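You operate a simulated robot arm through the tools that you are given. There is no shell and no other tool.

The job below is to be done with a simulated robot arm. You get a single attempt, and the scene is never put back.

Task
Grease the black bearing in the bearing packer as the stroke card says.
Fine: clamp it with the packer lever, fingers off the shoe; full strokes of the plunger; lever up, bearing on the clean tray. Set down upright: what you pick out. Where these are worked on the way, their far stop is far enough and under half their travel is too little: packer lever.

It is judged by the outcome, as a careful person would: the job done as asked, and still so three seconds after it is handed in. It fails if anything else is knocked over, pushed out of place, dropped, spilled or broken.

Robot
A 7-joint arm with a fingered hand, fixed in place. Base frame: the origin is on the floor under the middle of its stand, x ahead of it, y to its left, z up; the work surface is at about z = 850. Readings come in mm, degrees, newtons and seconds.
With the tool pointing down near the work surface it reaches from about 340 to 700 mm from the base axis. Its first joint turns from -69.0 to 172.0 degrees. Payload 3.4 kg.
The tool frame sits at the grasp point between the pads (the TCP): z along the fingers, y along the line on which they close. The tips reach 25 mm beyond it. The gripper opens to 88 mm; its body begins 29 mm behind the TCP. The gripper is a hand of 5 fingers: y runs from the thumb to the fingers, the wrist lies at [-13, -97, -162] in the tool frame.
Orientation is that of the tool frame in the base frame, as a unit quaternion [x, y, z, w]. With the fingers straight down and the wrist toward the robot, the tool's x, y and z point along [0, 1, 0], [1, 0, 0] and [0, 0, -1] of the base frame.

Tools
- The arm moves only by the tool servo_tool. Its argument "plan" is a list that holds one entry, the list of rows, each a list of 6 numbers: the shift along the base's x, y, z in cm, then the turn, a rotation vector about the base's x, y, z in degrees. In form: [[[x, y, z, rx, ry, rz], ...]]. A call has 1 to 20 rows; each row shifts and turns the commanded pose from where the row before left it. A row lasts 0.2 s, in which the tool goes at most 50 mm and 8.6 degrees; a call with a longer step from one row to the next is refused whole. Where a pose cannot be reached the arm comes as near as it can. A force on the tool above 50 N (or 10 N above the force at the start of the call, whichever is more), or a blocked arm, ends the call early, and 0.2 s more pass. In this call time passes only in rows, and 0.2 s behind the last. The reply holds the time, the measured pose of the TCP, the force on the tool along the base axes, the opening and the grip force, in the units named above and with some noise, with the torque about the TCP (base axes, N m) and any sound that the robot's microphone picked up.
- Cameras (640 x 400 px; columns grow to the right, rows downward): "scene" is fixed at [401.9, 646.6, 1491.4]; the picture's right is [-0.96, -0.27, 0.00], its down [-0.12, 0.44, -0.89] and it looks along [0.24, -0.86, -0.46] (base axes); focal length 333 px, centre (320, 200). "wrist" rides on the gripper at [59, -79, -105] in the tool frame; the picture's right is [-0.73, 0.32, -0.61], its down [-0.62, -0.68, 0.38] and it looks along [-0.29, 0.66, 0.70] (tool axes); focal length 234 px, centre (320, 200). There is no depth. A picture from a camera that has moved, and an enlarged one, comes with that camera's place and axes in the base frame and with its lens. The place of the scene camera against the robot may be out by one fixed shift of up to 25 mm in any direction.
- get_image(camera): a new picture of that camera. No time passes.
- move_column(by): slides the trunk up (or, below 0, down) by that many mm; the arm rides with it, the base frame stays. It gives what a move gives, with no picture.
- curl_fingers(index, middle, ring, little, thumb_bend, thumb_turn): sets how far each is bent, from 0 (flat) to 100 (curled in); at 30 the hand is open as for a grip, at 70 the pads meet at the TCP. One left out holds its place. A second passes; each finger stops where it meets its share of the squeeze, and holds until it gets a number again. It is the only way to open and close the hand. It gives what a move gives, with no picture; readings hold the bend of each and the force on index, middle, ring, little, thumb and palm. thumb_turn goes from beside the hand (0) to across from the fingers (100), as for a grip.
- inspect(camera, box): a new picture of the part [left, top, right, bottom] of that camera's present view, enlarged. No time passes.
- sign_off(): hands the job in; it is judged then, once.

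Nothing tells you positions but the pictures and the camera data. Unless the task says otherwise, let go and move clear before handing in.

The tools are called after ">>>" as a command line: name --argument value ..., lists and objects as JSON in quotes. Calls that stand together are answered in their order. servo_tool: Moves the arm, as the interface text tells. Its arguments: {"type":"object","properties":{"plan":{"type":"array","items":{"type":"array","items":{"type":"array","items":{"type":"number"}}}}},"required":["plan"]} The other tools are called the same way: move_column (by) moves the trunk up or down; curl_fingers (index, middle, ring, little, thumb_bend, thumb_turn) moves the fingers one by one; get_image (camera) takes a picture; inspect (camera, box) takes an enlarged picture of a part of a camera's view; sign_off () hands the job in.

At the start:

```text
time: 0.0
position: [533.9, -123.9, 1318.5]
tool_rot: [0.707, 0.707, 0.0, 0.0]
wrist_force: [0.2, 0.5, 0.2]
wrist_torque: [0.04, 0.0, 0.01]
gripper_width: 87.8
gripper_force: 0.1
shape: jaw
bend: [30.0, 30.0, 30.0, 30.0, 30.0, 98.0]
finger forces: [0.0, 0.0, 0.0, 0.0, 0.0, 0.0]
trunk travel left (down, up): [-625.0, 315.0]
```

scene: 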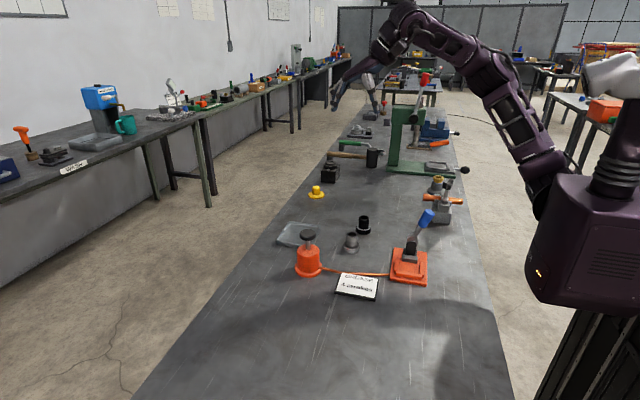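
wrist: 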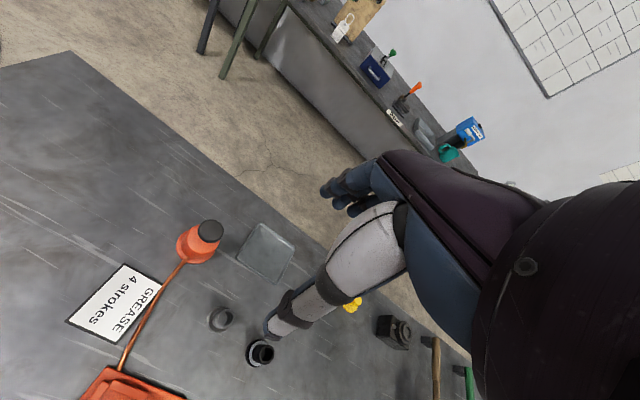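

I see a bench with an orange bearing packer (lever with blue handle), an orange pump with a black plunger knob, a card "GREASE 4 strokes", a black and a grey bearing, and a clear tray. I'll take closer pictures first.

>>> inspect --camera "scene" --box '[260, 170, 480, 307]'

>>> inspect --camera "wrist" --box '[40, 200, 360, 400]'

>>> inspect --camera "scene" --box '[380, 190, 460, 290]'

>>> inspect --camera "scene" --box '[270, 210, 390, 300]'

```text
2.91 times, centred on (370, 238) of scene
camera zoom: at [401.9, 646.6, 1491.4], right [-0.96, -0.27, 0.0], down [-0.12, 0.44, -0.89], along [0.24, -0.86, -0.46], focal length 969 px, centre (174, 88)
```

zoom: 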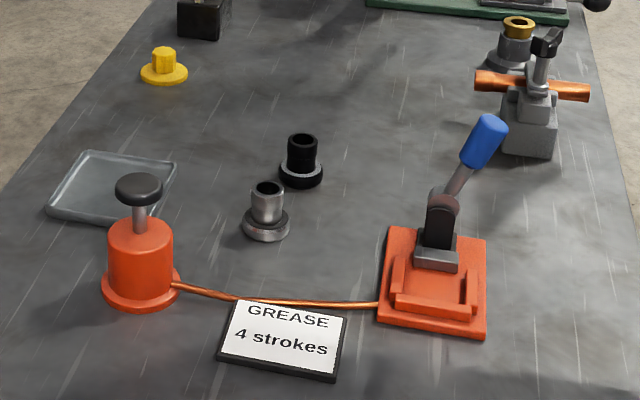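

```text
2.00 times, centred on (200, 300) of wrist
camera zoom: at [455.4, -63.6, 1424.7], right [0.32, -0.73, 0.61], down [-0.68, -0.62, -0.38], along [0.66, -0.29, -0.7], focal length 468 px, centre (560, 0)
```

zoom: 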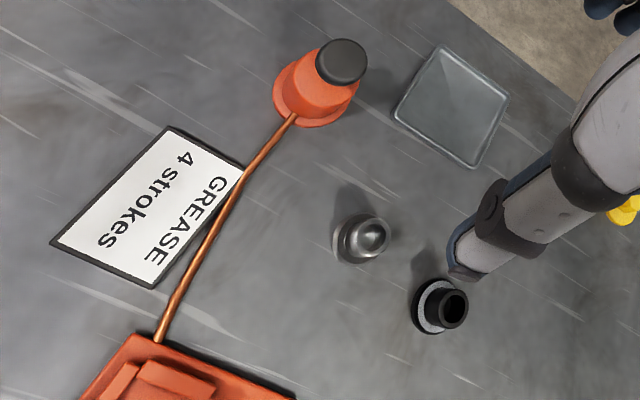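

```text
4.00 times, centred on (420, 240) of scene
camera zoom: at [401.9, 646.6, 1491.4], right [-0.96, -0.27, 0.0], down [-0.12, 0.44, -0.89], along [0.24, -0.86, -0.46], focal length 1333 px, centre (-80, 40)
```

zoom: 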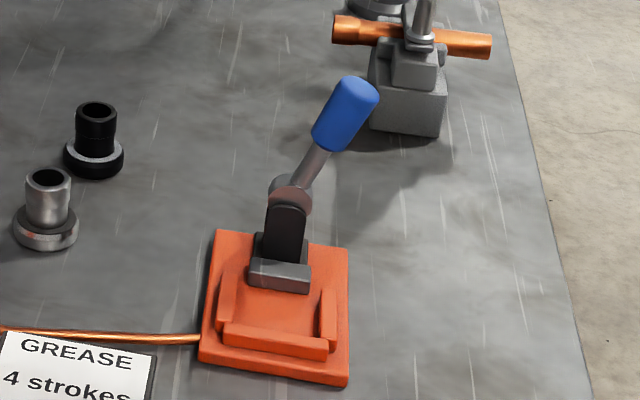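

```text
4.44 times, centred on (330, 255) of scene
camera zoom: at [401.9, 646.6, 1491.4], right [-0.96, -0.27, 0.0], down [-0.12, 0.44, -0.89], along [0.24, -0.86, -0.46], focal length 1481 px, centre (276, -44)
```

zoom: 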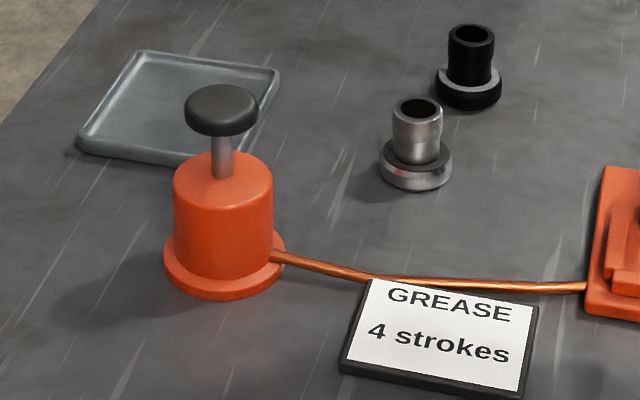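

The card says 4 strokes. The black bearing looks to be near (518, -317), the pump near (638, -78), the tray near (725, -230) and the packer near (357, -150). I'll move the hand back so the wrist camera can see the packer up close.

>>> servo_tool --plan '[[[-3.5, -1.2, -2.2, 0, 0, 0], [-3.5, -1.2, -2.2, 0, 0, 0], [-3.5, -1.2, -2.2, 0, 0, 0]]]'

>>> get_image --camera "wrist"

>>> get_image --camera "scene"

```text
time: 0.8
position: [424.1, -162.0, 1255.2]
tool_rot: [0.707, 0.707, 0.001, 0.0]
wrist_force: [0.8, -0.3, 0.2]
wrist_torque: [0.04, -0.01, 0.01]
gripper_width: 87.9
gripper_force: 0.2
shape: jaw
bend: [30.0, 30.0, 30.0, 30.0, 30.0, 98.0]
finger forces: [0.1, 0.1, 0.1, 0.0, 0.0, 0.1]
trunk travel left (down, up): [-625.0, 315.0]
```

```text
taken
camera wrist: at [346.2, -102.4, 1360.1], right [0.32, -0.73, 0.61], down [-0.68, -0.62, -0.39], along [0.66, -0.29, -0.7], focal length 234 px, centre (320, 200)
```

wrist: 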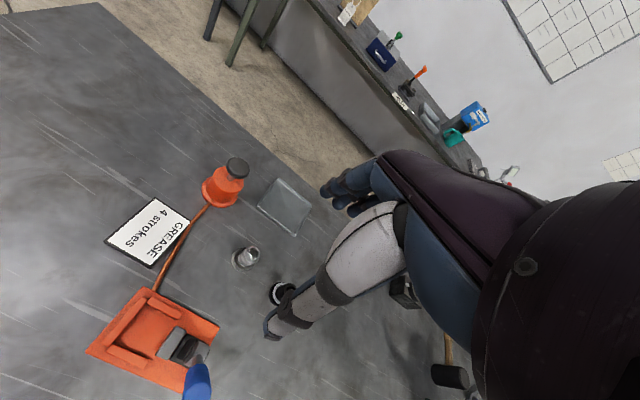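

```text
taken
```

scene: 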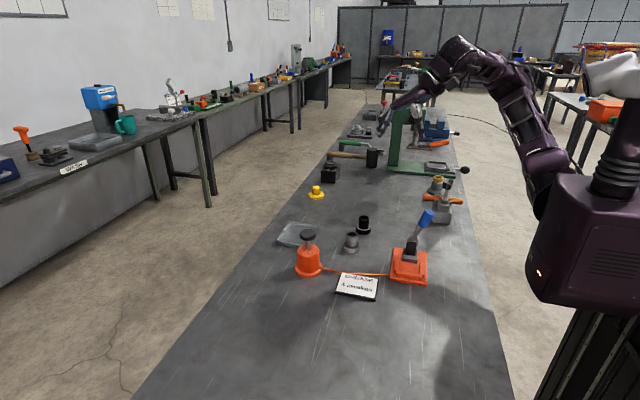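

>>> inspect --camera "wrist" --box '[70, 270, 250, 400]'

>>> inspect --camera "wrist" --box '[180, 140, 340, 340]'

>>> inspect --camera "scene" --box '[380, 200, 444, 290]'

```text
3.08 times, centred on (160, 335) of wrist
camera zoom: at [346.2, -102.4, 1360.1], right [0.32, -0.73, 0.61], down [-0.68, -0.62, -0.39], along [0.66, -0.29, -0.7], focal length 720 px, centre (812, -215)
```

zoom: 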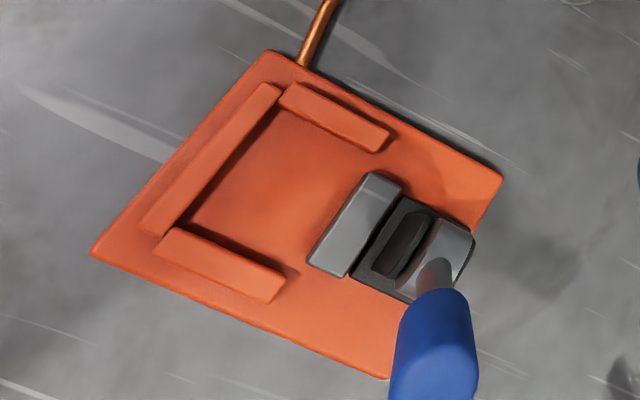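

```text
2.00 times, centred on (260, 240) of wrist
camera zoom: at [346.2, -102.4, 1360.1], right [0.32, -0.73, 0.61], down [-0.68, -0.62, -0.39], along [0.66, -0.29, -0.7], focal length 468 px, centre (440, 120)
```

zoom: 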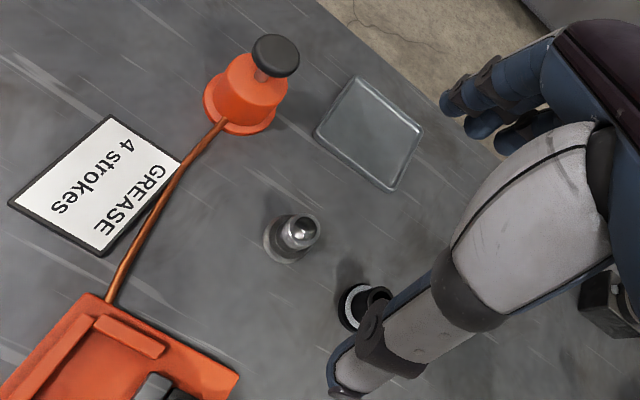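

```text
4.44 times, centred on (412, 245) of scene
camera zoom: at [401.9, 646.6, 1491.4], right [-0.96, -0.27, 0.0], down [-0.12, 0.44, -0.89], along [0.24, -0.86, -0.46], focal length 1481 px, centre (-89, 0)
```

zoom: 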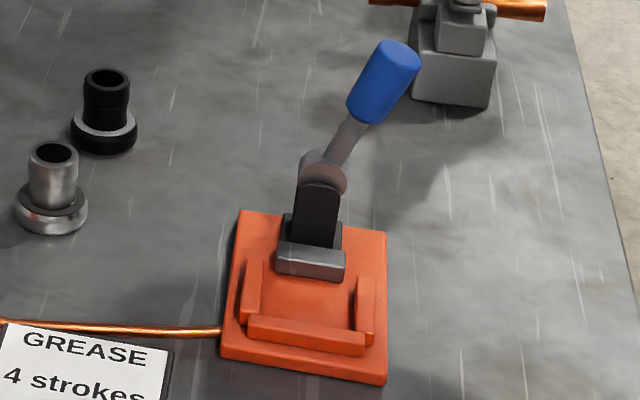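

The packer base spans about x 313–409, y −237…−89. Its nest is fenced on three sides and open toward a grey shoe, with the post and the blue-handled lever behind it. I'll swing the hand round to look at the packer from the nest side and learn how the lever works.

>>> servo_tool --plan '[[[-0.22, 1.11, -1.59, 0, 0, -8.18], [-0.22, 1.11, -1.59, 0, 0, -8.18], [-0.22, 1.11, -1.59, 0, 0, -8.18], [-0.22, 1.11, -1.59, 0, 0, -8.18], [-0.22, 1.11, -1.59, 0, 0, -8.18], [-0.22, 1.11, -1.59, 0, 0, -8.18], [-0.22, 1.11, -1.59, 0, 0, -8.18], [-0.22, 1.11, -1.59, 0, 0, -8.18], [-0.22, 1.11, -1.59, 0, 0, -8.18], [-0.22, 1.11, -1.59, 0, 0, -8.18], [-0.22, 1.11, -1.59, 0, 0, -8.18]]]'

>>> get_image --camera "wrist"

>>> get_image --camera "scene"

```text
time: 3.2
position: [403.4, -37.4, 1079.0]
tool_rot: [1.0, -0.001, 0.0, 0.002]
wrist_force: [0.1, -0.2, 0.5]
wrist_torque: [-0.03, 0.0, -0.04]
gripper_width: 87.6
gripper_force: 0.0
shape: jaw
bend: [30.0, 30.0, 30.0, 30.0, 30.0, 98.0]
finger forces: [0.0, 0.1, 0.0, 0.1, 0.1, 0.0]
trunk travel left (down, up): [-625.0, 315.0]
```

```text
taken
camera wrist: at [463.6, 42.9, 1183.5], right [-0.73, -0.32, 0.61], down [-0.62, 0.68, -0.38], along [-0.29, -0.66, -0.7], focal length 234 px, centre (320, 200)
```

wrist: 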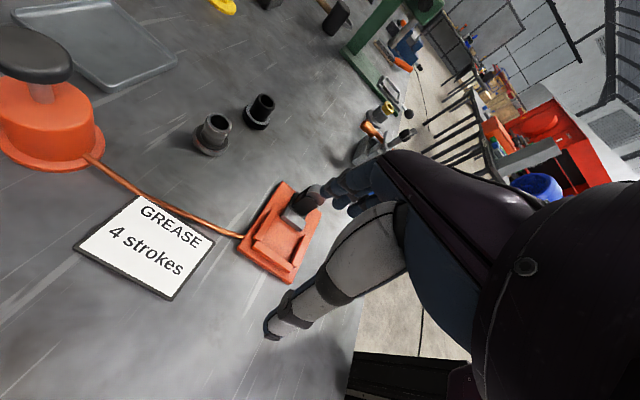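

```text
taken
```

scene: 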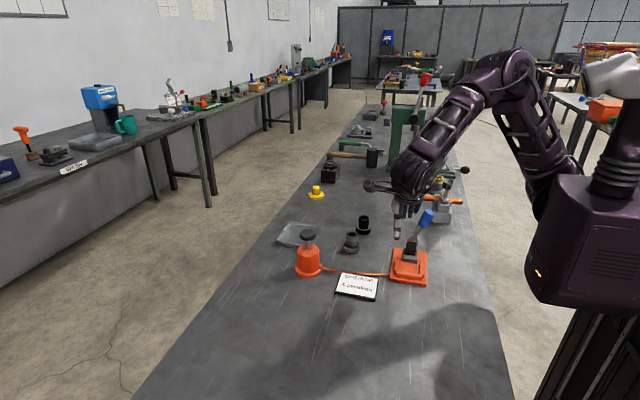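

>>> inspect --camera "wrist" --box '[220, 150, 380, 300]'

>>> inspect --camera "scene" --box '[340, 130, 480, 300]'

>>> inspect --camera "wrist" --box '[0, 0, 300, 190]'

```text
2.67 times, centred on (300, 225) of wrist
camera zoom: at [463.6, 42.9, 1183.5], right [-0.73, -0.32, 0.61], down [-0.62, 0.68, -0.38], along [-0.29, -0.66, -0.7], focal length 624 px, centre (373, 133)
```

zoom: 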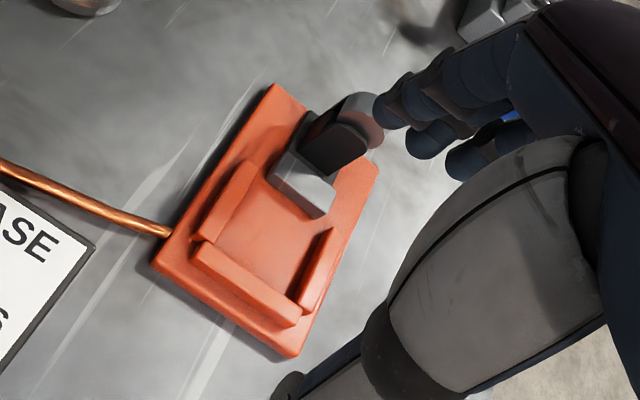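

```text
2.35 times, centred on (410, 215) of scene
camera zoom: at [401.9, 646.6, 1491.4], right [-0.96, -0.27, 0.0], down [-0.12, 0.44, -0.89], along [0.24, -0.86, -0.46], focal length 784 px, centre (108, 165)
```

zoom: 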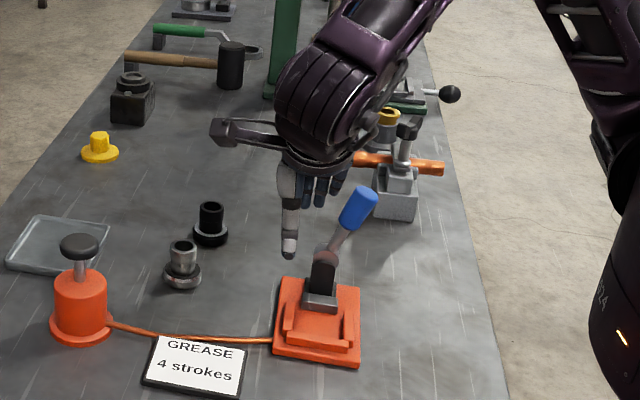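

```text
2.11 times, centred on (150, 95) of wrist
camera zoom: at [463.6, 42.9, 1183.5], right [-0.73, -0.32, 0.61], down [-0.62, 0.68, -0.38], along [-0.29, -0.66, -0.7], focal length 493 px, centre (678, 421)
```

zoom: 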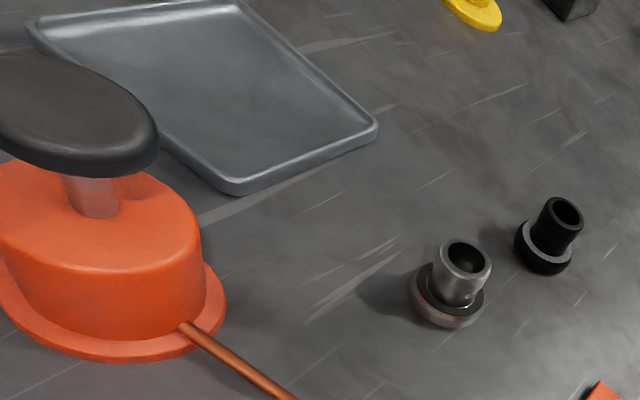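

Two wrist views agree on the packer base. The lever pivot looks to be near (360, −222, 908), with the lever leaning toward the robot. I'll zoom tightly to see how the lever and shoe are built.

>>> inspect --camera "scene" --box '[392, 200, 440, 250]'

>>> inspect --camera "wrist" --box '[240, 170, 330, 290]'

>>> inspect --camera "scene" --box '[385, 235, 435, 290]'

```text
8.00 times, centred on (416, 225) of scene
camera zoom: at [401.9, 646.6, 1491.4], right [-0.96, -0.27, 0.0], down [-0.12, 0.44, -0.89], along [0.24, -0.86, -0.46], focal length 2666 px, centre (-448, 0)
```

zoom: 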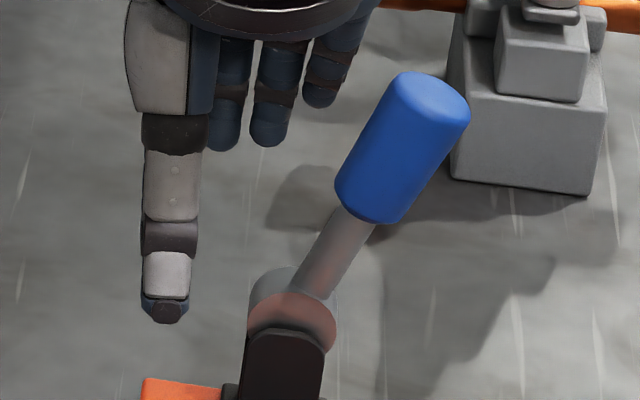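

```text
3.33 times, centred on (285, 230) of wrist
camera zoom: at [463.6, 42.9, 1183.5], right [-0.73, -0.32, 0.61], down [-0.62, 0.68, -0.38], along [-0.29, -0.66, -0.7], focal length 781 px, centre (437, 100)
```

zoom: 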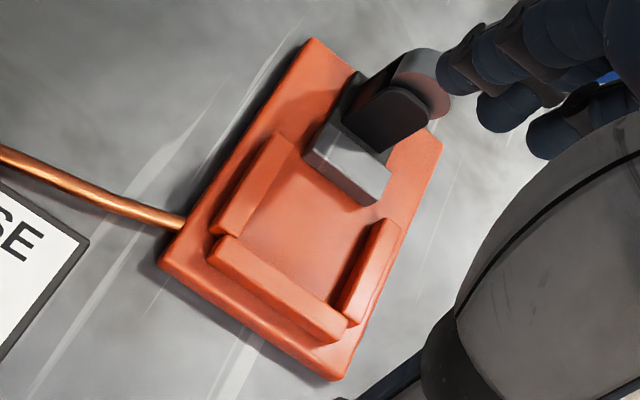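

```text
7.27 times, centred on (410, 262) of scene
camera zoom: at [401.9, 646.6, 1491.4], right [-0.96, -0.27, 0.0], down [-0.12, 0.44, -0.89], along [0.24, -0.86, -0.46], focal length 2423 px, centre (-334, -254)
```

zoom: 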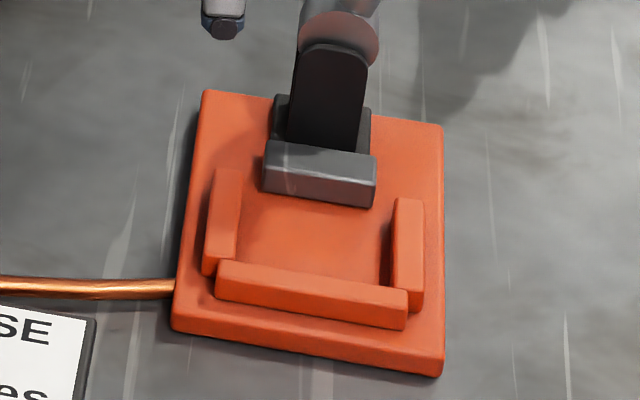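

The lever hub turns about the y axis, so the lever swings in the x–z plane, and it now leans about 18° toward −x. The bearings and pump agree across the views: black at about (520, −318), plunger knob at about (643, −77, 962). Next I'll go over the black bearing with a small tilt that keeps the palm away from the lever later.

>>> servo_tool --plan '[[[0, 0, 2.0, 0, 0, 8.18], [1.1, -2.6, 0.2, 0, 0, 8.18], [1.1, -2.6, 0.2, 0, 0, 8.18], [1.1, -2.6, 0.2, 0, 0, 8.18], [1.1, -2.6, 0.2, 0, 0, 8.18], [1.1, -2.6, 0.2, 0, 0, 8.18], [1.1, -2.6, 0.2, 0, 0, 8.18], [1.1, -2.6, 0.2, 0, 0, 8.18], [1.1, -2.6, 0.2, 0, 0, 8.18], [1.1, -2.6, 0.2, 0, 0, 8.18], [1.1, -2.6, 0.2, 0, 0, 8.18], [0, 0, 0, -7.5, 0, 0], [0, 0, 0, -7.5, 0, 0]]]'

>>> get_image --camera "wrist"

>>> get_image --camera "scene"

```text
time: 6.0
position: [512.9, -295.4, 1119.7]
tool_rot: [0.701, 0.701, -0.092, 0.093]
wrist_force: [-0.3, -0.1, 0.1]
wrist_torque: [0.02, 0.01, 0.03]
gripper_width: 87.6
gripper_force: 0.1
shape: jaw
bend: [30.0, 30.0, 30.0, 30.0, 30.0, 98.0]
finger forces: [0.1, 0.1, 0.0, 0.0, 0.1, 0.0]
trunk travel left (down, up): [-625.0, 315.0]
```

```text
taken
camera wrist: at [435.9, -211.5, 1205.7], right [0.32, -0.54, 0.78], down [-0.68, -0.7, -0.21], along [0.66, -0.46, -0.6], focal length 234 px, centre (320, 200)
```

wrist: 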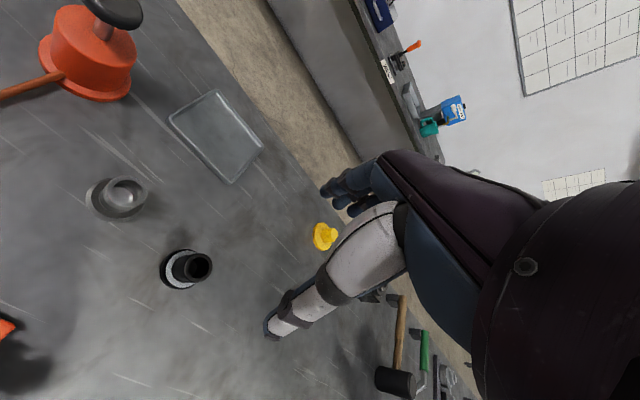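

```text
taken
```

scene: 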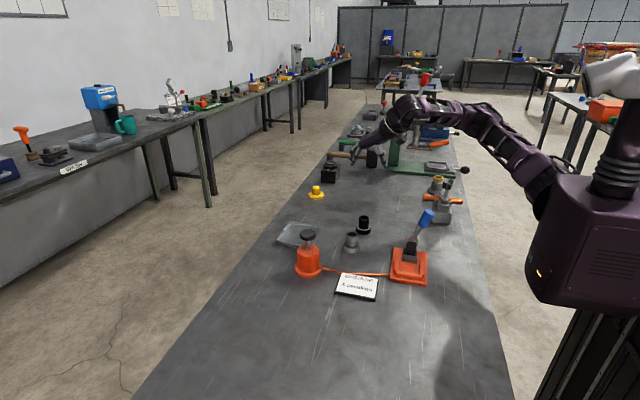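

>>> inspect --camera "wrist" --box '[130, 220, 250, 310]'

>>> inspect --camera "wrist" --box '[150, 80, 280, 200]'

>>> inspect --camera "scene" --box '[335, 205, 385, 260]'

```text
4.44 times, centred on (190, 265) of wrist
camera zoom: at [435.9, -211.5, 1205.7], right [0.32, -0.54, 0.78], down [-0.68, -0.7, -0.21], along [0.66, -0.46, -0.6], focal length 1041 px, centre (898, -89)
```

zoom: 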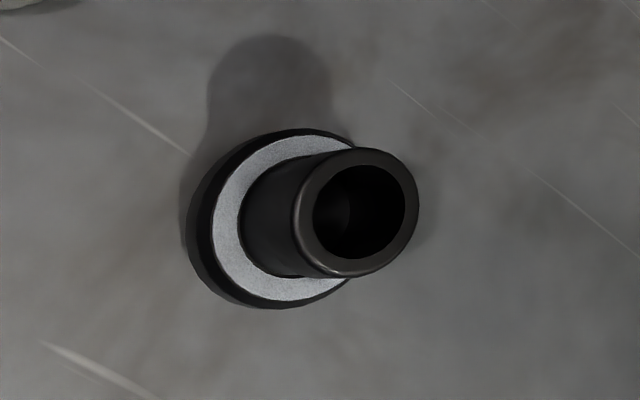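

```text
3.33 times, centred on (215, 140) of wrist
camera zoom: at [435.9, -211.5, 1205.7], right [0.32, -0.54, 0.78], down [-0.68, -0.7, -0.21], along [0.66, -0.46, -0.6], focal length 781 px, centre (670, 400)
```

zoom: 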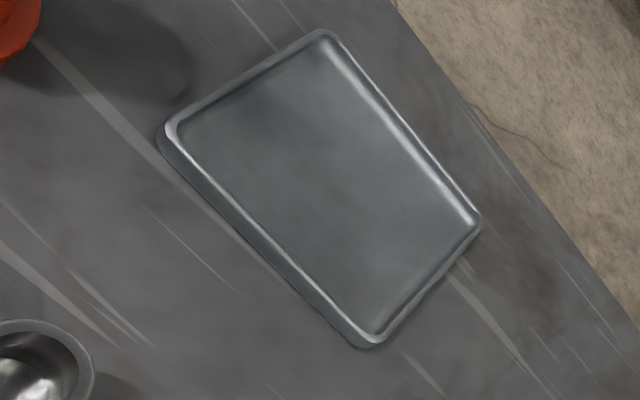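

```text
7.27 times, centred on (360, 232) of scene
camera zoom: at [401.9, 646.6, 1491.4], right [-0.96, -0.27, 0.0], down [-0.12, 0.44, -0.89], along [0.24, -0.86, -0.46], focal length 2423 px, centre (29, -36)
```

zoom: 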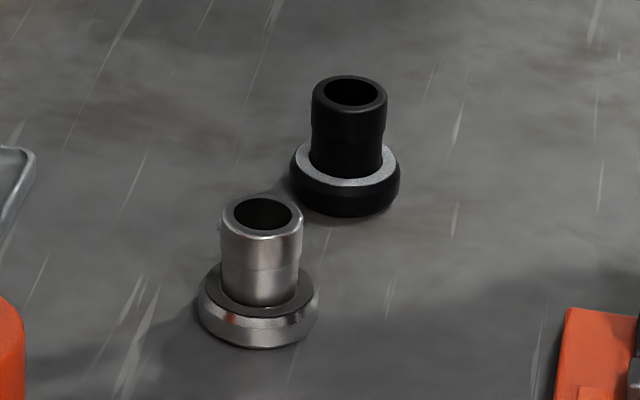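

The black bearing is at about (519.5, −319.5), with a flange about 52 mm wide, a tube about 36 mm wide and about 50 mm tall. The tray spans about x 668–785, y −297…−172. I'll lower the open hand over the bearing in stages.

>>> servo_tool --plan '[[[0.24, -1.2, -3.0, 0, 0, 0], [0.24, -1.2, -3.0, 0, 0, 0], [0, 0, -3.5, 0, 0, 0], [0, 0, -3.5, 0, 0, 0], [0, 0, -3.5, 0, 0, 0], [0, 0, 0, 0, 0, 0]]]'

>>> get_image --camera "wrist"

>>> inspect --camera "scene" --box '[310, 130, 450, 270]'

```text
time: 7.4
position: [519.2, -318.3, 952.3]
tool_rot: [0.701, 0.701, -0.091, 0.093]
wrist_force: [0.1, 0.5, -0.2]
wrist_torque: [0.01, 0.0, -0.01]
gripper_width: 87.9
gripper_force: 0.0
shape: jaw
bend: [30.0, 30.0, 30.0, 30.0, 30.0, 98.0]
finger forces: [0.1, 0.0, 0.0, 0.1, 0.1, 0.0]
trunk travel left (down, up): [-625.0, 315.0]
```

```text
taken
camera wrist: at [440.9, -235.5, 1039.6], right [0.32, -0.54, 0.77], down [-0.68, -0.7, -0.21], along [0.66, -0.46, -0.6], focal length 234 px, centre (320, 200)
```

wrist: 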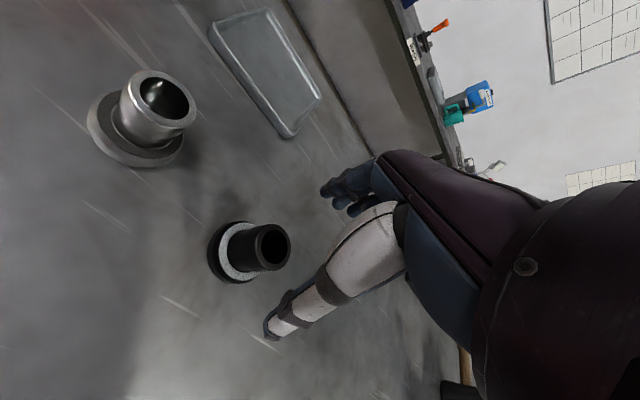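

```text
2.86 times, centred on (380, 200) of scene
camera zoom: at [401.9, 646.6, 1491.4], right [-0.96, -0.27, 0.0], down [-0.12, 0.44, -0.89], along [0.24, -0.86, -0.46], focal length 952 px, centre (149, 200)
```

zoom: 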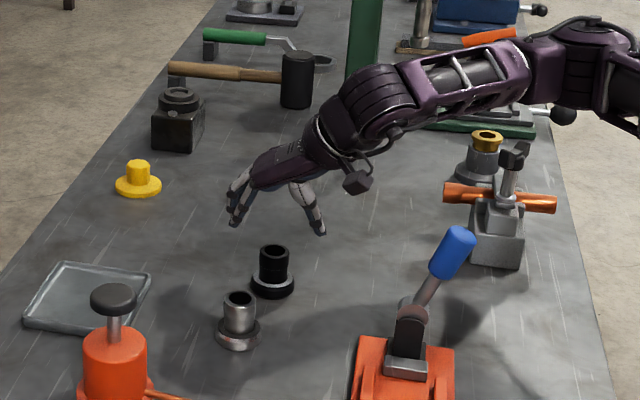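

The hand is centred over the black bearing, with thumb and fingers on either side in x. Next I'll descend to gripping height on the tube and check for contact.

>>> servo_tool --plan '[[[0, -0.2, -2.0, 0, 0, 0], [0, 0, -1.5, 0, 0, 0], [0, 0, -1.3, 0, 0, 0], [0, 0, -1.0, 0, 0, 0], [0, 0, 0, 0, 0, 0]]]'

>>> get_image --camera "wrist"

>>> inspect --camera "scene" --box '[320, 170, 400, 260]'

```text
time: 8.6
position: [518.5, -323.4, 895.8]
tool_rot: [0.701, 0.701, -0.091, 0.093]
wrist_force: [-1.0, -0.1, -0.1]
wrist_torque: [-0.03, -0.05, 0.01]
gripper_width: 87.6
gripper_force: 0.1
shape: jaw
bend: [30.0, 30.0, 30.0, 30.0, 30.0, 98.0]
finger forces: [0.1, 0.0, 0.0, 0.0, 0.1, 0.0]
trunk travel left (down, up): [-625.0, 315.0]
```

```text
taken
camera wrist: at [440.4, -238.8, 982.0], right [0.32, -0.55, 0.77], down [-0.68, -0.7, -0.21], along [0.66, -0.46, -0.6], focal length 234 px, centre (320, 200)
```

wrist: 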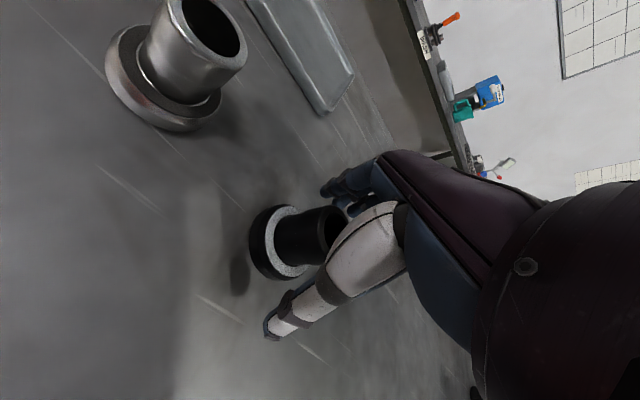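

```text
4.44 times, centred on (360, 215) of scene
camera zoom: at [401.9, 646.6, 1491.4], right [-0.96, -0.27, 0.0], down [-0.12, 0.44, -0.89], along [0.24, -0.86, -0.46], focal length 1481 px, centre (142, 133)
```

zoom: 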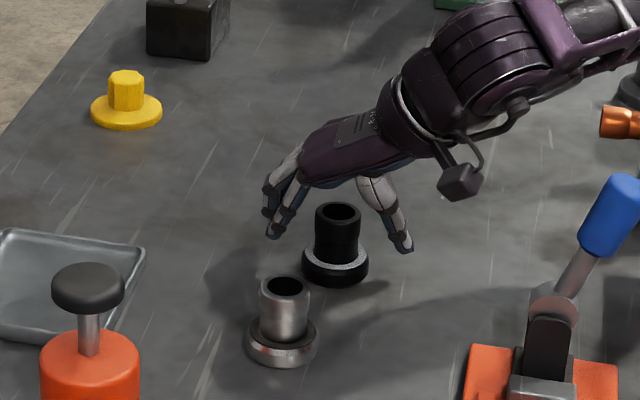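

The tube sits between the thumb and the fingers with no contact yet. I'll close the thumb, index and middle on it, keeping ring and little open.

>>> curl_fingers --index 45 --middle 45 --thumb_bend 45

>>> inspect --camera "scene" --box '[330, 180, 390, 250]'

>>> get_image --camera "wrist"

```text
time: 9.6
position: [518.1, -323.4, 895.8]
tool_rot: [0.702, 0.701, -0.093, 0.092]
wrist_force: [-0.9, 1.0, 1.3]
wrist_torque: [0.03, 0.0, 0.02]
gripper_width: 53.2
gripper_force: 0.1
shape: fingers
bend: [45.0, 45.0, 30.0, 30.0, 45.0, 98.0]
finger forces: [0.1, 0.0, 0.0, 0.0, 0.1, 0.0]
trunk travel left (down, up): [-625.0, 315.0]
```

```text
5.71 times, centred on (360, 215) of scene
camera zoom: at [401.9, 646.6, 1491.4], right [-0.96, -0.27, 0.0], down [-0.12, 0.44, -0.89], along [0.24, -0.86, -0.46], focal length 1904 px, centre (91, 114)
```

zoom: 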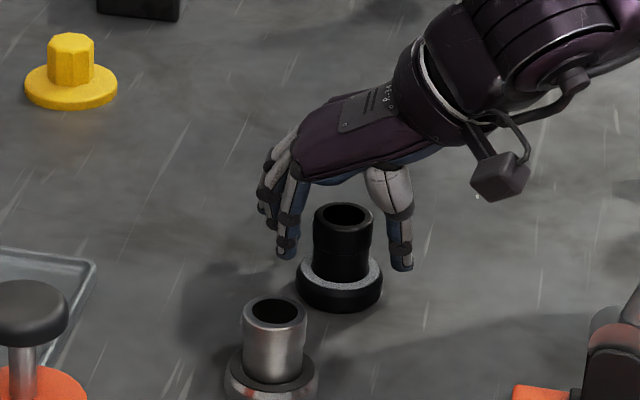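

```text
taken
camera wrist: at [440.4, -238.9, 982.1], right [0.32, -0.54, 0.77], down [-0.68, -0.7, -0.21], along [0.66, -0.46, -0.6], focal length 234 px, centre (320, 200)
```

wrist: 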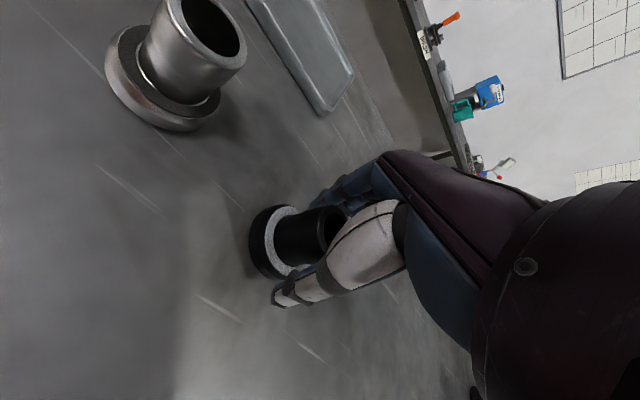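

The fingers straddle the tube evenly, so I'll close fully now.

>>> curl_fingers --index 70 --middle 70 --thumb_bend 70

>>> inspect --camera "scene" --box '[330, 180, 390, 250]'

>>> get_image --camera "wrist"

```text
time: 10.6
position: [519.3, -323.9, 896.0]
tool_rot: [0.701, 0.701, -0.092, 0.094]
wrist_force: [0.9, -0.8, 1.6]
wrist_torque: [-0.05, -0.11, 0.0]
gripper_width: 28.7
gripper_force: 9.7
shape: fingers
bend: [56.0, 66.0, 30.0, 30.0, 58.0, 97.0]
finger forces: [7.8, 2.5, 0.0, 0.0, 9.1, 0.0]
trunk travel left (down, up): [-625.0, 315.0]
```

```text
5.71 times, centred on (360, 215) of scene
camera zoom: at [401.9, 646.6, 1491.4], right [-0.96, -0.27, 0.0], down [-0.12, 0.44, -0.89], along [0.24, -0.86, -0.46], focal length 1904 px, centre (91, 114)
```

zoom: 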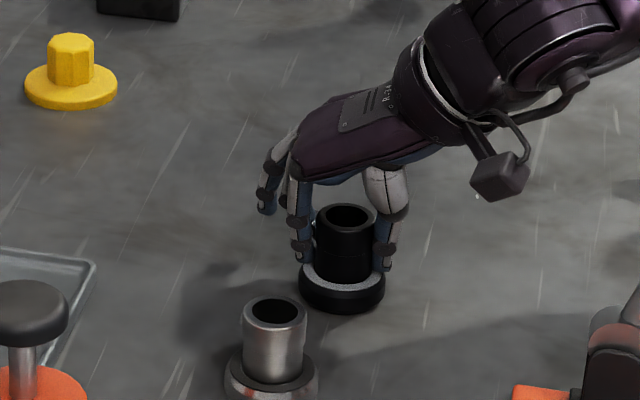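

```text
taken
camera wrist: at [440.5, -238.9, 982.2], right [0.32, -0.54, 0.77], down [-0.68, -0.7, -0.21], along [0.66, -0.46, -0.6], focal length 234 px, centre (320, 200)
```

wrist: 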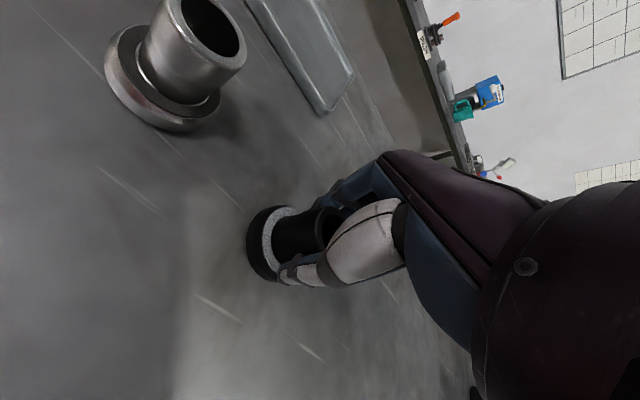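

Index, middle and thumb hold the tube with about 10 N. I'll lift a little and check that it comes up level.

>>> servo_tool --plan '[[[0, 0, 0.7, 0, 0, 0], [0, 0, 1.0, 0, 0, 0], [0, 0, 2.0, 0, 0, 0], [0, 0, 2.5, 0, 0, 0], [0, 0, 0, 0, 0, 0]]]'

>>> inspect --camera "scene" --box '[330, 160, 390, 250]'

>>> get_image --camera "wrist"

```text
time: 11.8
position: [518.6, -323.3, 955.9]
tool_rot: [0.701, 0.701, -0.092, 0.093]
wrist_force: [-0.1, 0.0, -3.4]
wrist_torque: [0.0, 0.02, 0.01]
gripper_width: 25.9
gripper_force: 8.6
shape: fingers
bend: [58.0, 67.0, 30.0, 30.0, 59.0, 96.0]
finger forces: [6.5, 2.0, 0.0, 0.0, 8.5, 0.0]
trunk travel left (down, up): [-625.0, 315.0]
```

```text
4.44 times, centred on (360, 205) of scene
camera zoom: at [401.9, 646.6, 1491.4], right [-0.96, -0.27, 0.0], down [-0.12, 0.44, -0.89], along [0.24, -0.86, -0.46], focal length 1481 px, centre (142, 178)
```

zoom: 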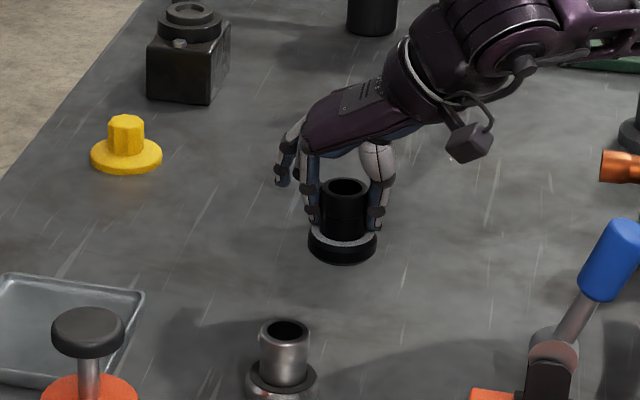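

```text
taken
camera wrist: at [440.5, -238.9, 1043.6], right [0.32, -0.55, 0.77], down [-0.68, -0.7, -0.21], along [0.66, -0.46, -0.6], focal length 234 px, centre (320, 200)
```

wrist: 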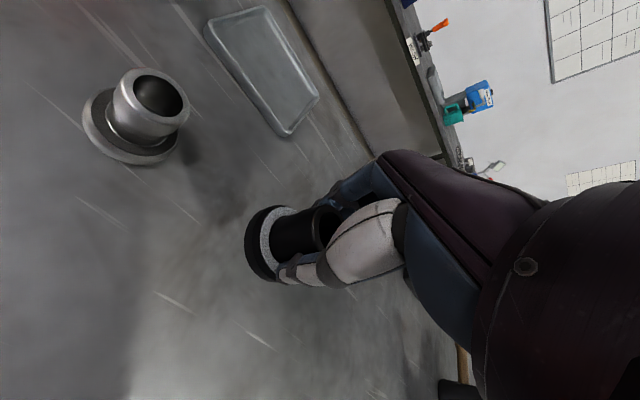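

The bearing is up and level, at about 3.4 N. The bends shifted slightly, so I'll check whether the grip is creeping before travelling.

>>> servo_tool --plan '[[[0, 0, 0, 0, 0, 0], [0, 0, 0, 0, 0, 0], [0, 0, 0, 0, 0, 0]]]'

>>> inspect --camera "wrist" --box '[220, 170, 380, 300]'

```text
time: 12.6
position: [519.4, -324.1, 957.6]
tool_rot: [0.701, 0.701, -0.092, 0.093]
wrist_force: [-1.0, 0.7, -3.2]
wrist_torque: [0.0, 0.0, 0.03]
gripper_width: 26.2
gripper_force: 8.2
shape: fingers
bend: [58.0, 67.0, 30.0, 30.0, 59.0, 96.0]
finger forces: [6.6, 2.0, 0.0, 0.0, 8.4, 0.0]
trunk travel left (down, up): [-625.0, 315.0]
```

```text
3.08 times, centred on (300, 235) of wrist
camera zoom: at [440.5, -238.7, 1043.4], right [0.32, -0.55, 0.77], down [-0.68, -0.7, -0.21], along [0.66, -0.46, -0.6], focal length 720 px, centre (382, 92)
```

zoom: 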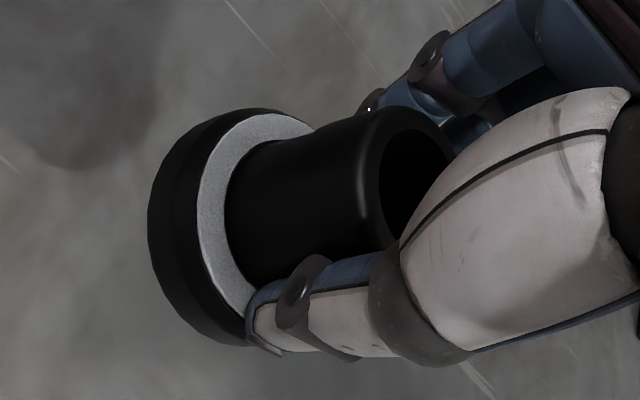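

The grip is stable. I'll raise the bearing above lever height, swing it over in +y and bring it toward the packer nest, which I estimate is centred near (363, −139).

>>> servo_tool --plan '[[[0, 0, 1.5, 0, 0, 0], [0, 0, 2.5, 0, 0, 0], [0, 0, 2.5, 0, 0, 0], [0, 0, 2.5, 0, 0, 0], [0, 1.0, 2.0, 0, 0, 0], [0, 2.0, 1.0, 0, 0, 0], [0, 2.5, 0, 0, 0, 0], [0, 2.5, 0, 0, 0, 0], [0, 2.5, 0, 0, 0, 0], [-0.5, 2.5, 0, 0, 0, 0], [-1.0, 2.5, 0, 0, 0, 0], [-2.0, 1.5, 0, 0, 0, 0], [-2.5, 0.5, 0, 0, 0, 0], [-2.5, 0, 0, 0, 0, 0], [-2.5, 0, 0, 0, 0, 0], [-2.0, 0, 0, 0, 0, 0], [-1.0, 0, 0, 0, 0, 0], [0, 0, 0, 0, 0, 0]]]'

>>> get_image --camera "wrist"

>>> get_image --camera "scene"

```text
time: 16.4
position: [378.4, -150.1, 1077.5]
tool_rot: [0.701, 0.701, -0.092, 0.092]
wrist_force: [0.0, 0.5, -1.8]
wrist_torque: [0.01, -0.01, 0.02]
gripper_width: 25.4
gripper_force: 7.9
shape: fingers
bend: [58.0, 68.0, 30.0, 30.0, 59.0, 96.0]
finger forces: [6.6, 1.7, 0.1, 0.0, 7.6, 0.1]
trunk travel left (down, up): [-625.0, 315.0]
```

```text
taken
camera wrist: at [300.7, -64.5, 1164.5], right [0.32, -0.54, 0.77], down [-0.68, -0.7, -0.21], along [0.66, -0.46, -0.6], focal length 234 px, centre (320, 200)
```

wrist: 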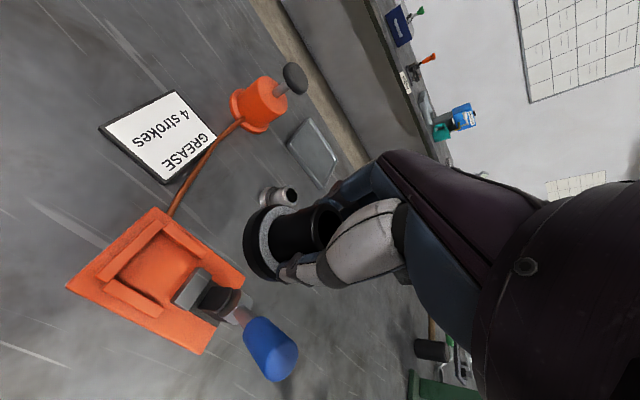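

```text
taken
```

scene: 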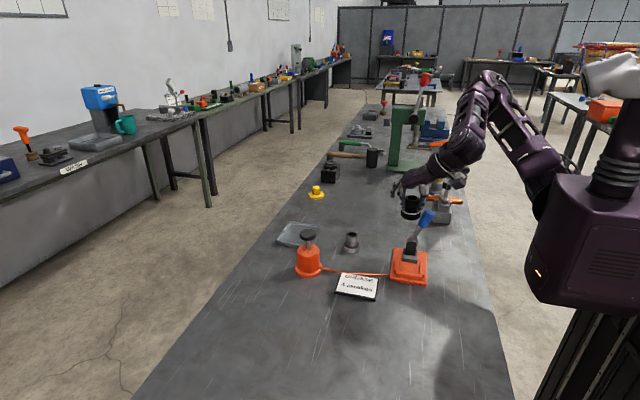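

>>> inspect --camera "wrist" --box '[60, 190, 310, 390]'

>>> inspect --camera "scene" --box '[380, 170, 470, 290]'

>>> inspect --camera "wrist" --box '[220, 170, 380, 300]'

```text
2.00 times, centred on (185, 290) of wrist
camera zoom: at [300.7, -64.5, 1164.5], right [0.32, -0.54, 0.77], down [-0.68, -0.7, -0.21], along [0.66, -0.46, -0.6], focal length 468 px, centre (590, 20)
```

zoom: 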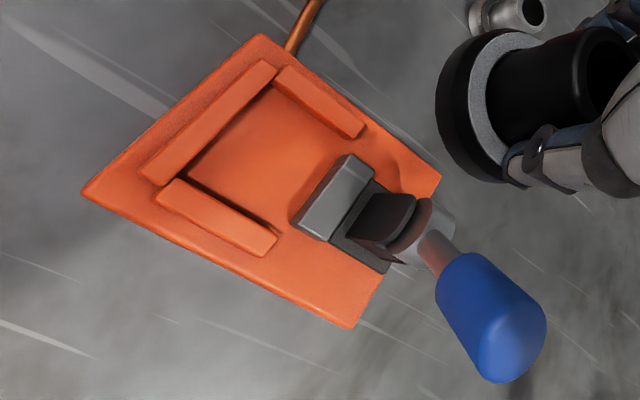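

```text
3.33 times, centred on (425, 230) of scene
camera zoom: at [401.9, 646.6, 1491.4], right [-0.96, -0.27, 0.0], down [-0.12, 0.44, -0.89], along [0.24, -0.86, -0.46], focal length 1111 px, centre (-30, 100)
```

zoom: 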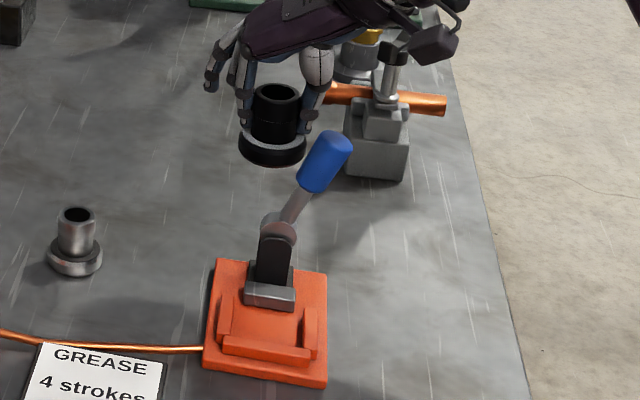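

```text
3.08 times, centred on (300, 235) of wrist
camera zoom: at [300.7, -64.5, 1164.5], right [0.32, -0.54, 0.77], down [-0.68, -0.7, -0.21], along [0.66, -0.46, -0.6], focal length 720 px, centre (382, 92)
```

zoom: 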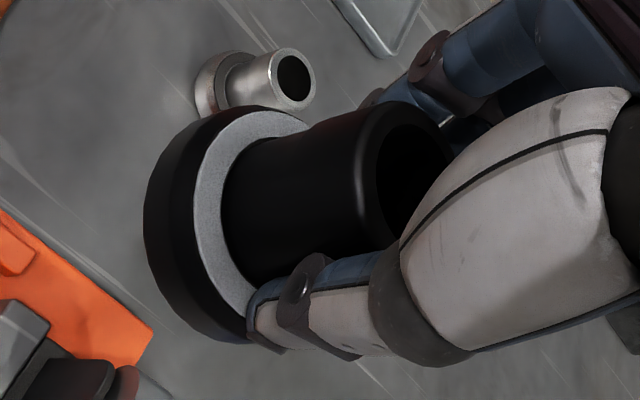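

The bearing hangs upright. The views put the nest at x 332–391, y −167…−108, which centres it at (361.3, −137.6). I also corrected the scene camera by about −25 mm in z. Next I'll lower the bearing to hover just above the fences and check alignment.

>>> servo_tool --plan '[[[-1.0, 0.4, 0, 0, 0, 0], [-0.87, 0.33, -1.0, 0, 0, 0], [0, 0, -2.0, 0, 0, 0], [0, 0, -2.5, 0, 0, 0], [0, 0, -2.5, 0, 0, 0], [0, 0, -2.5, 0, 0, 0], [0, 0, -2.0, 0, 0, 0], [0, 0, -1.5, 0, 0, 0], [0, 0, 0, 0, 0, 0], [0, 0, 0, 0, 0, 0]]]'

>>> get_image --camera "wrist"

>>> inspect --camera "scene" --box '[385, 210, 440, 290]'

>>> inspect --camera "wrist" --box '[180, 170, 380, 340]'

```text
time: 18.6
position: [394.0, -131.9, 948.4]
tool_rot: [0.701, 0.701, -0.092, 0.092]
wrist_force: [-0.1, -0.1, -2.3]
wrist_torque: [0.03, -0.02, -0.01]
gripper_width: 25.2
gripper_force: 7.7
shape: fingers
bend: [58.0, 68.0, 30.0, 30.0, 60.0, 96.0]
finger forces: [6.5, 1.5, 0.1, 0.0, 7.6, 0.0]
out of reach, approached as far as the arm can: row 1, 2, 3, 4, 5
trunk travel left (down, up): [-625.0, 315.0]
```

```text
taken
camera wrist: at [315.6, -48.0, 1035.3], right [0.32, -0.54, 0.77], down [-0.68, -0.7, -0.21], along [0.66, -0.46, -0.6], focal length 234 px, centre (320, 200)
```

wrist: 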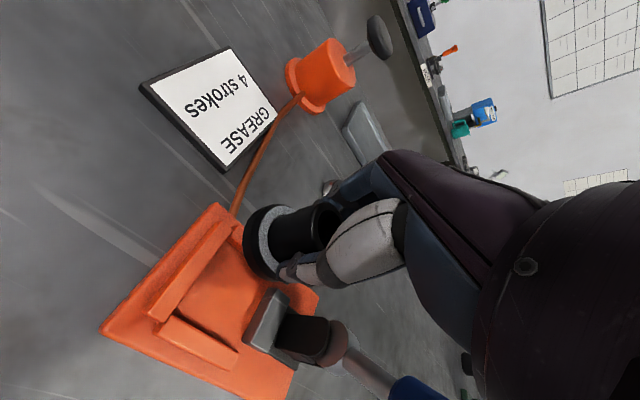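

```text
5.00 times, centred on (412, 250) of scene
camera zoom: at [401.9, 646.6, 1491.4], right [-0.96, -0.27, 0.0], down [-0.12, 0.44, -0.89], along [0.24, -0.86, -0.46], focal length 1666 px, centre (-142, -50)
```

zoom: 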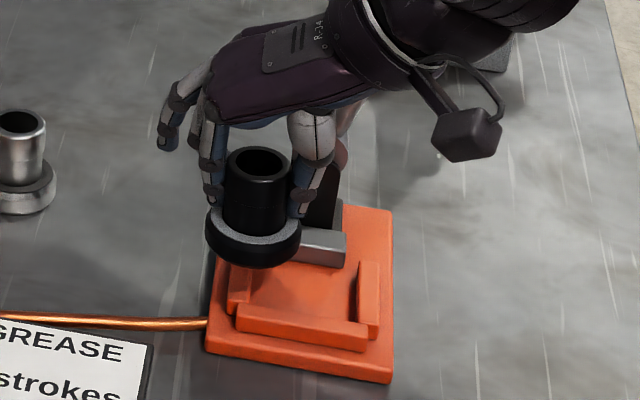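

```text
2.35 times, centred on (280, 255) of wrist
camera zoom: at [315.6, -48.0, 1035.3], right [0.32, -0.54, 0.77], down [-0.68, -0.7, -0.21], along [0.66, -0.46, -0.6], focal length 551 px, centre (414, 71)
```

zoom: 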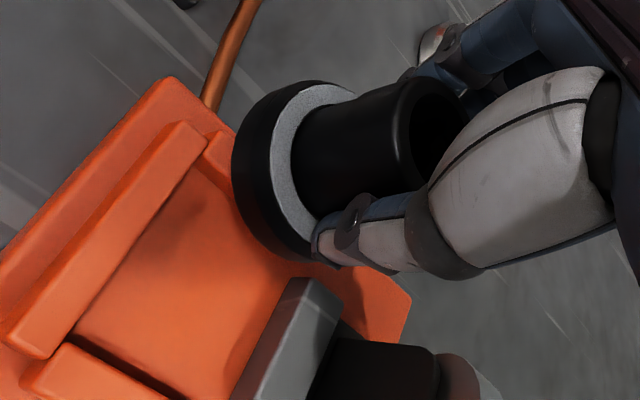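

The arm ran out of reach close in at this trunk height and slid to (394, −132). I'll raise the trunk so the arm isn't folded up, then come down again.

>>> move_column --by 180

>>> servo_tool --plan '[[[-0.9, -0.4, 0, 0, 0, 0], [-0.9, -0.4, 0, 0, 0, 0], [-0.9, -0.2, 0, 0, 0, 0], [-0.7, 0, 0, 0, 0, 0], [0, 0, 0, 0, 0, 0]]]'

```text
time: 20.6
position: [393.8, -132.2, 1129.5]
tool_rot: [0.701, 0.701, -0.093, 0.092]
wrist_force: [0.5, 0.5, -4.1]
wrist_torque: [-0.02, -0.02, 0.02]
gripper_width: 25.4
gripper_force: 7.1
shape: fingers
bend: [58.0, 68.0, 30.0, 30.0, 60.0, 96.0]
finger forces: [6.5, 1.5, 0.0, 0.0, 7.5, 0.1]
trunk travel left (down, up): [-805.0, 135.0]
```

```text
time: 21.8
position: [393.5, -132.5, 1128.2]
tool_rot: [0.701, 0.701, -0.092, 0.093]
wrist_force: [0.8, -0.4, -2.5]
wrist_torque: [-0.03, 0.01, 0.0]
gripper_width: 25.0
gripper_force: 8.4
shape: fingers
bend: [58.0, 68.0, 30.0, 30.0, 60.0, 96.0]
finger forces: [6.4, 1.6, 0.0, 0.0, 7.6, 0.0]
out of reach, approached as far as the arm can: row 1, 2, 3, 4
trunk travel left (down, up): [-805.0, 135.0]
```

At this height the arm is still as folded as before, since it rode up with the trunk. I'll descend first and then move in.

>>> servo_tool --plan '[[[0, 0, -2.0, 0, 0, 0], [0, 0, -2.5, 0, 0, 0], [0, 0, -2.5, 0, 0, 0], [0, 0, -2.0, 0, 0, 0], [0, 0, -1.0, 0, 0, 0], [-1.0, 0, 0, 0, 0, 0], [-1.0, 0, 0, 0, 0, 0], [0, 0, 0, 0, 0, 0]]]'

```text
time: 23.6
position: [375.0, -132.7, 1029.1]
tool_rot: [0.7, 0.702, -0.092, 0.09]
wrist_force: [-0.8, -0.6, -3.0]
wrist_torque: [-0.06, -0.01, 0.01]
gripper_width: 25.3
gripper_force: 7.8
shape: fingers
bend: [58.0, 68.0, 30.0, 30.0, 60.0, 96.0]
finger forces: [6.5, 1.4, 0.0, 0.0, 7.5, 0.0]
trunk travel left (down, up): [-805.0, 135.0]
```

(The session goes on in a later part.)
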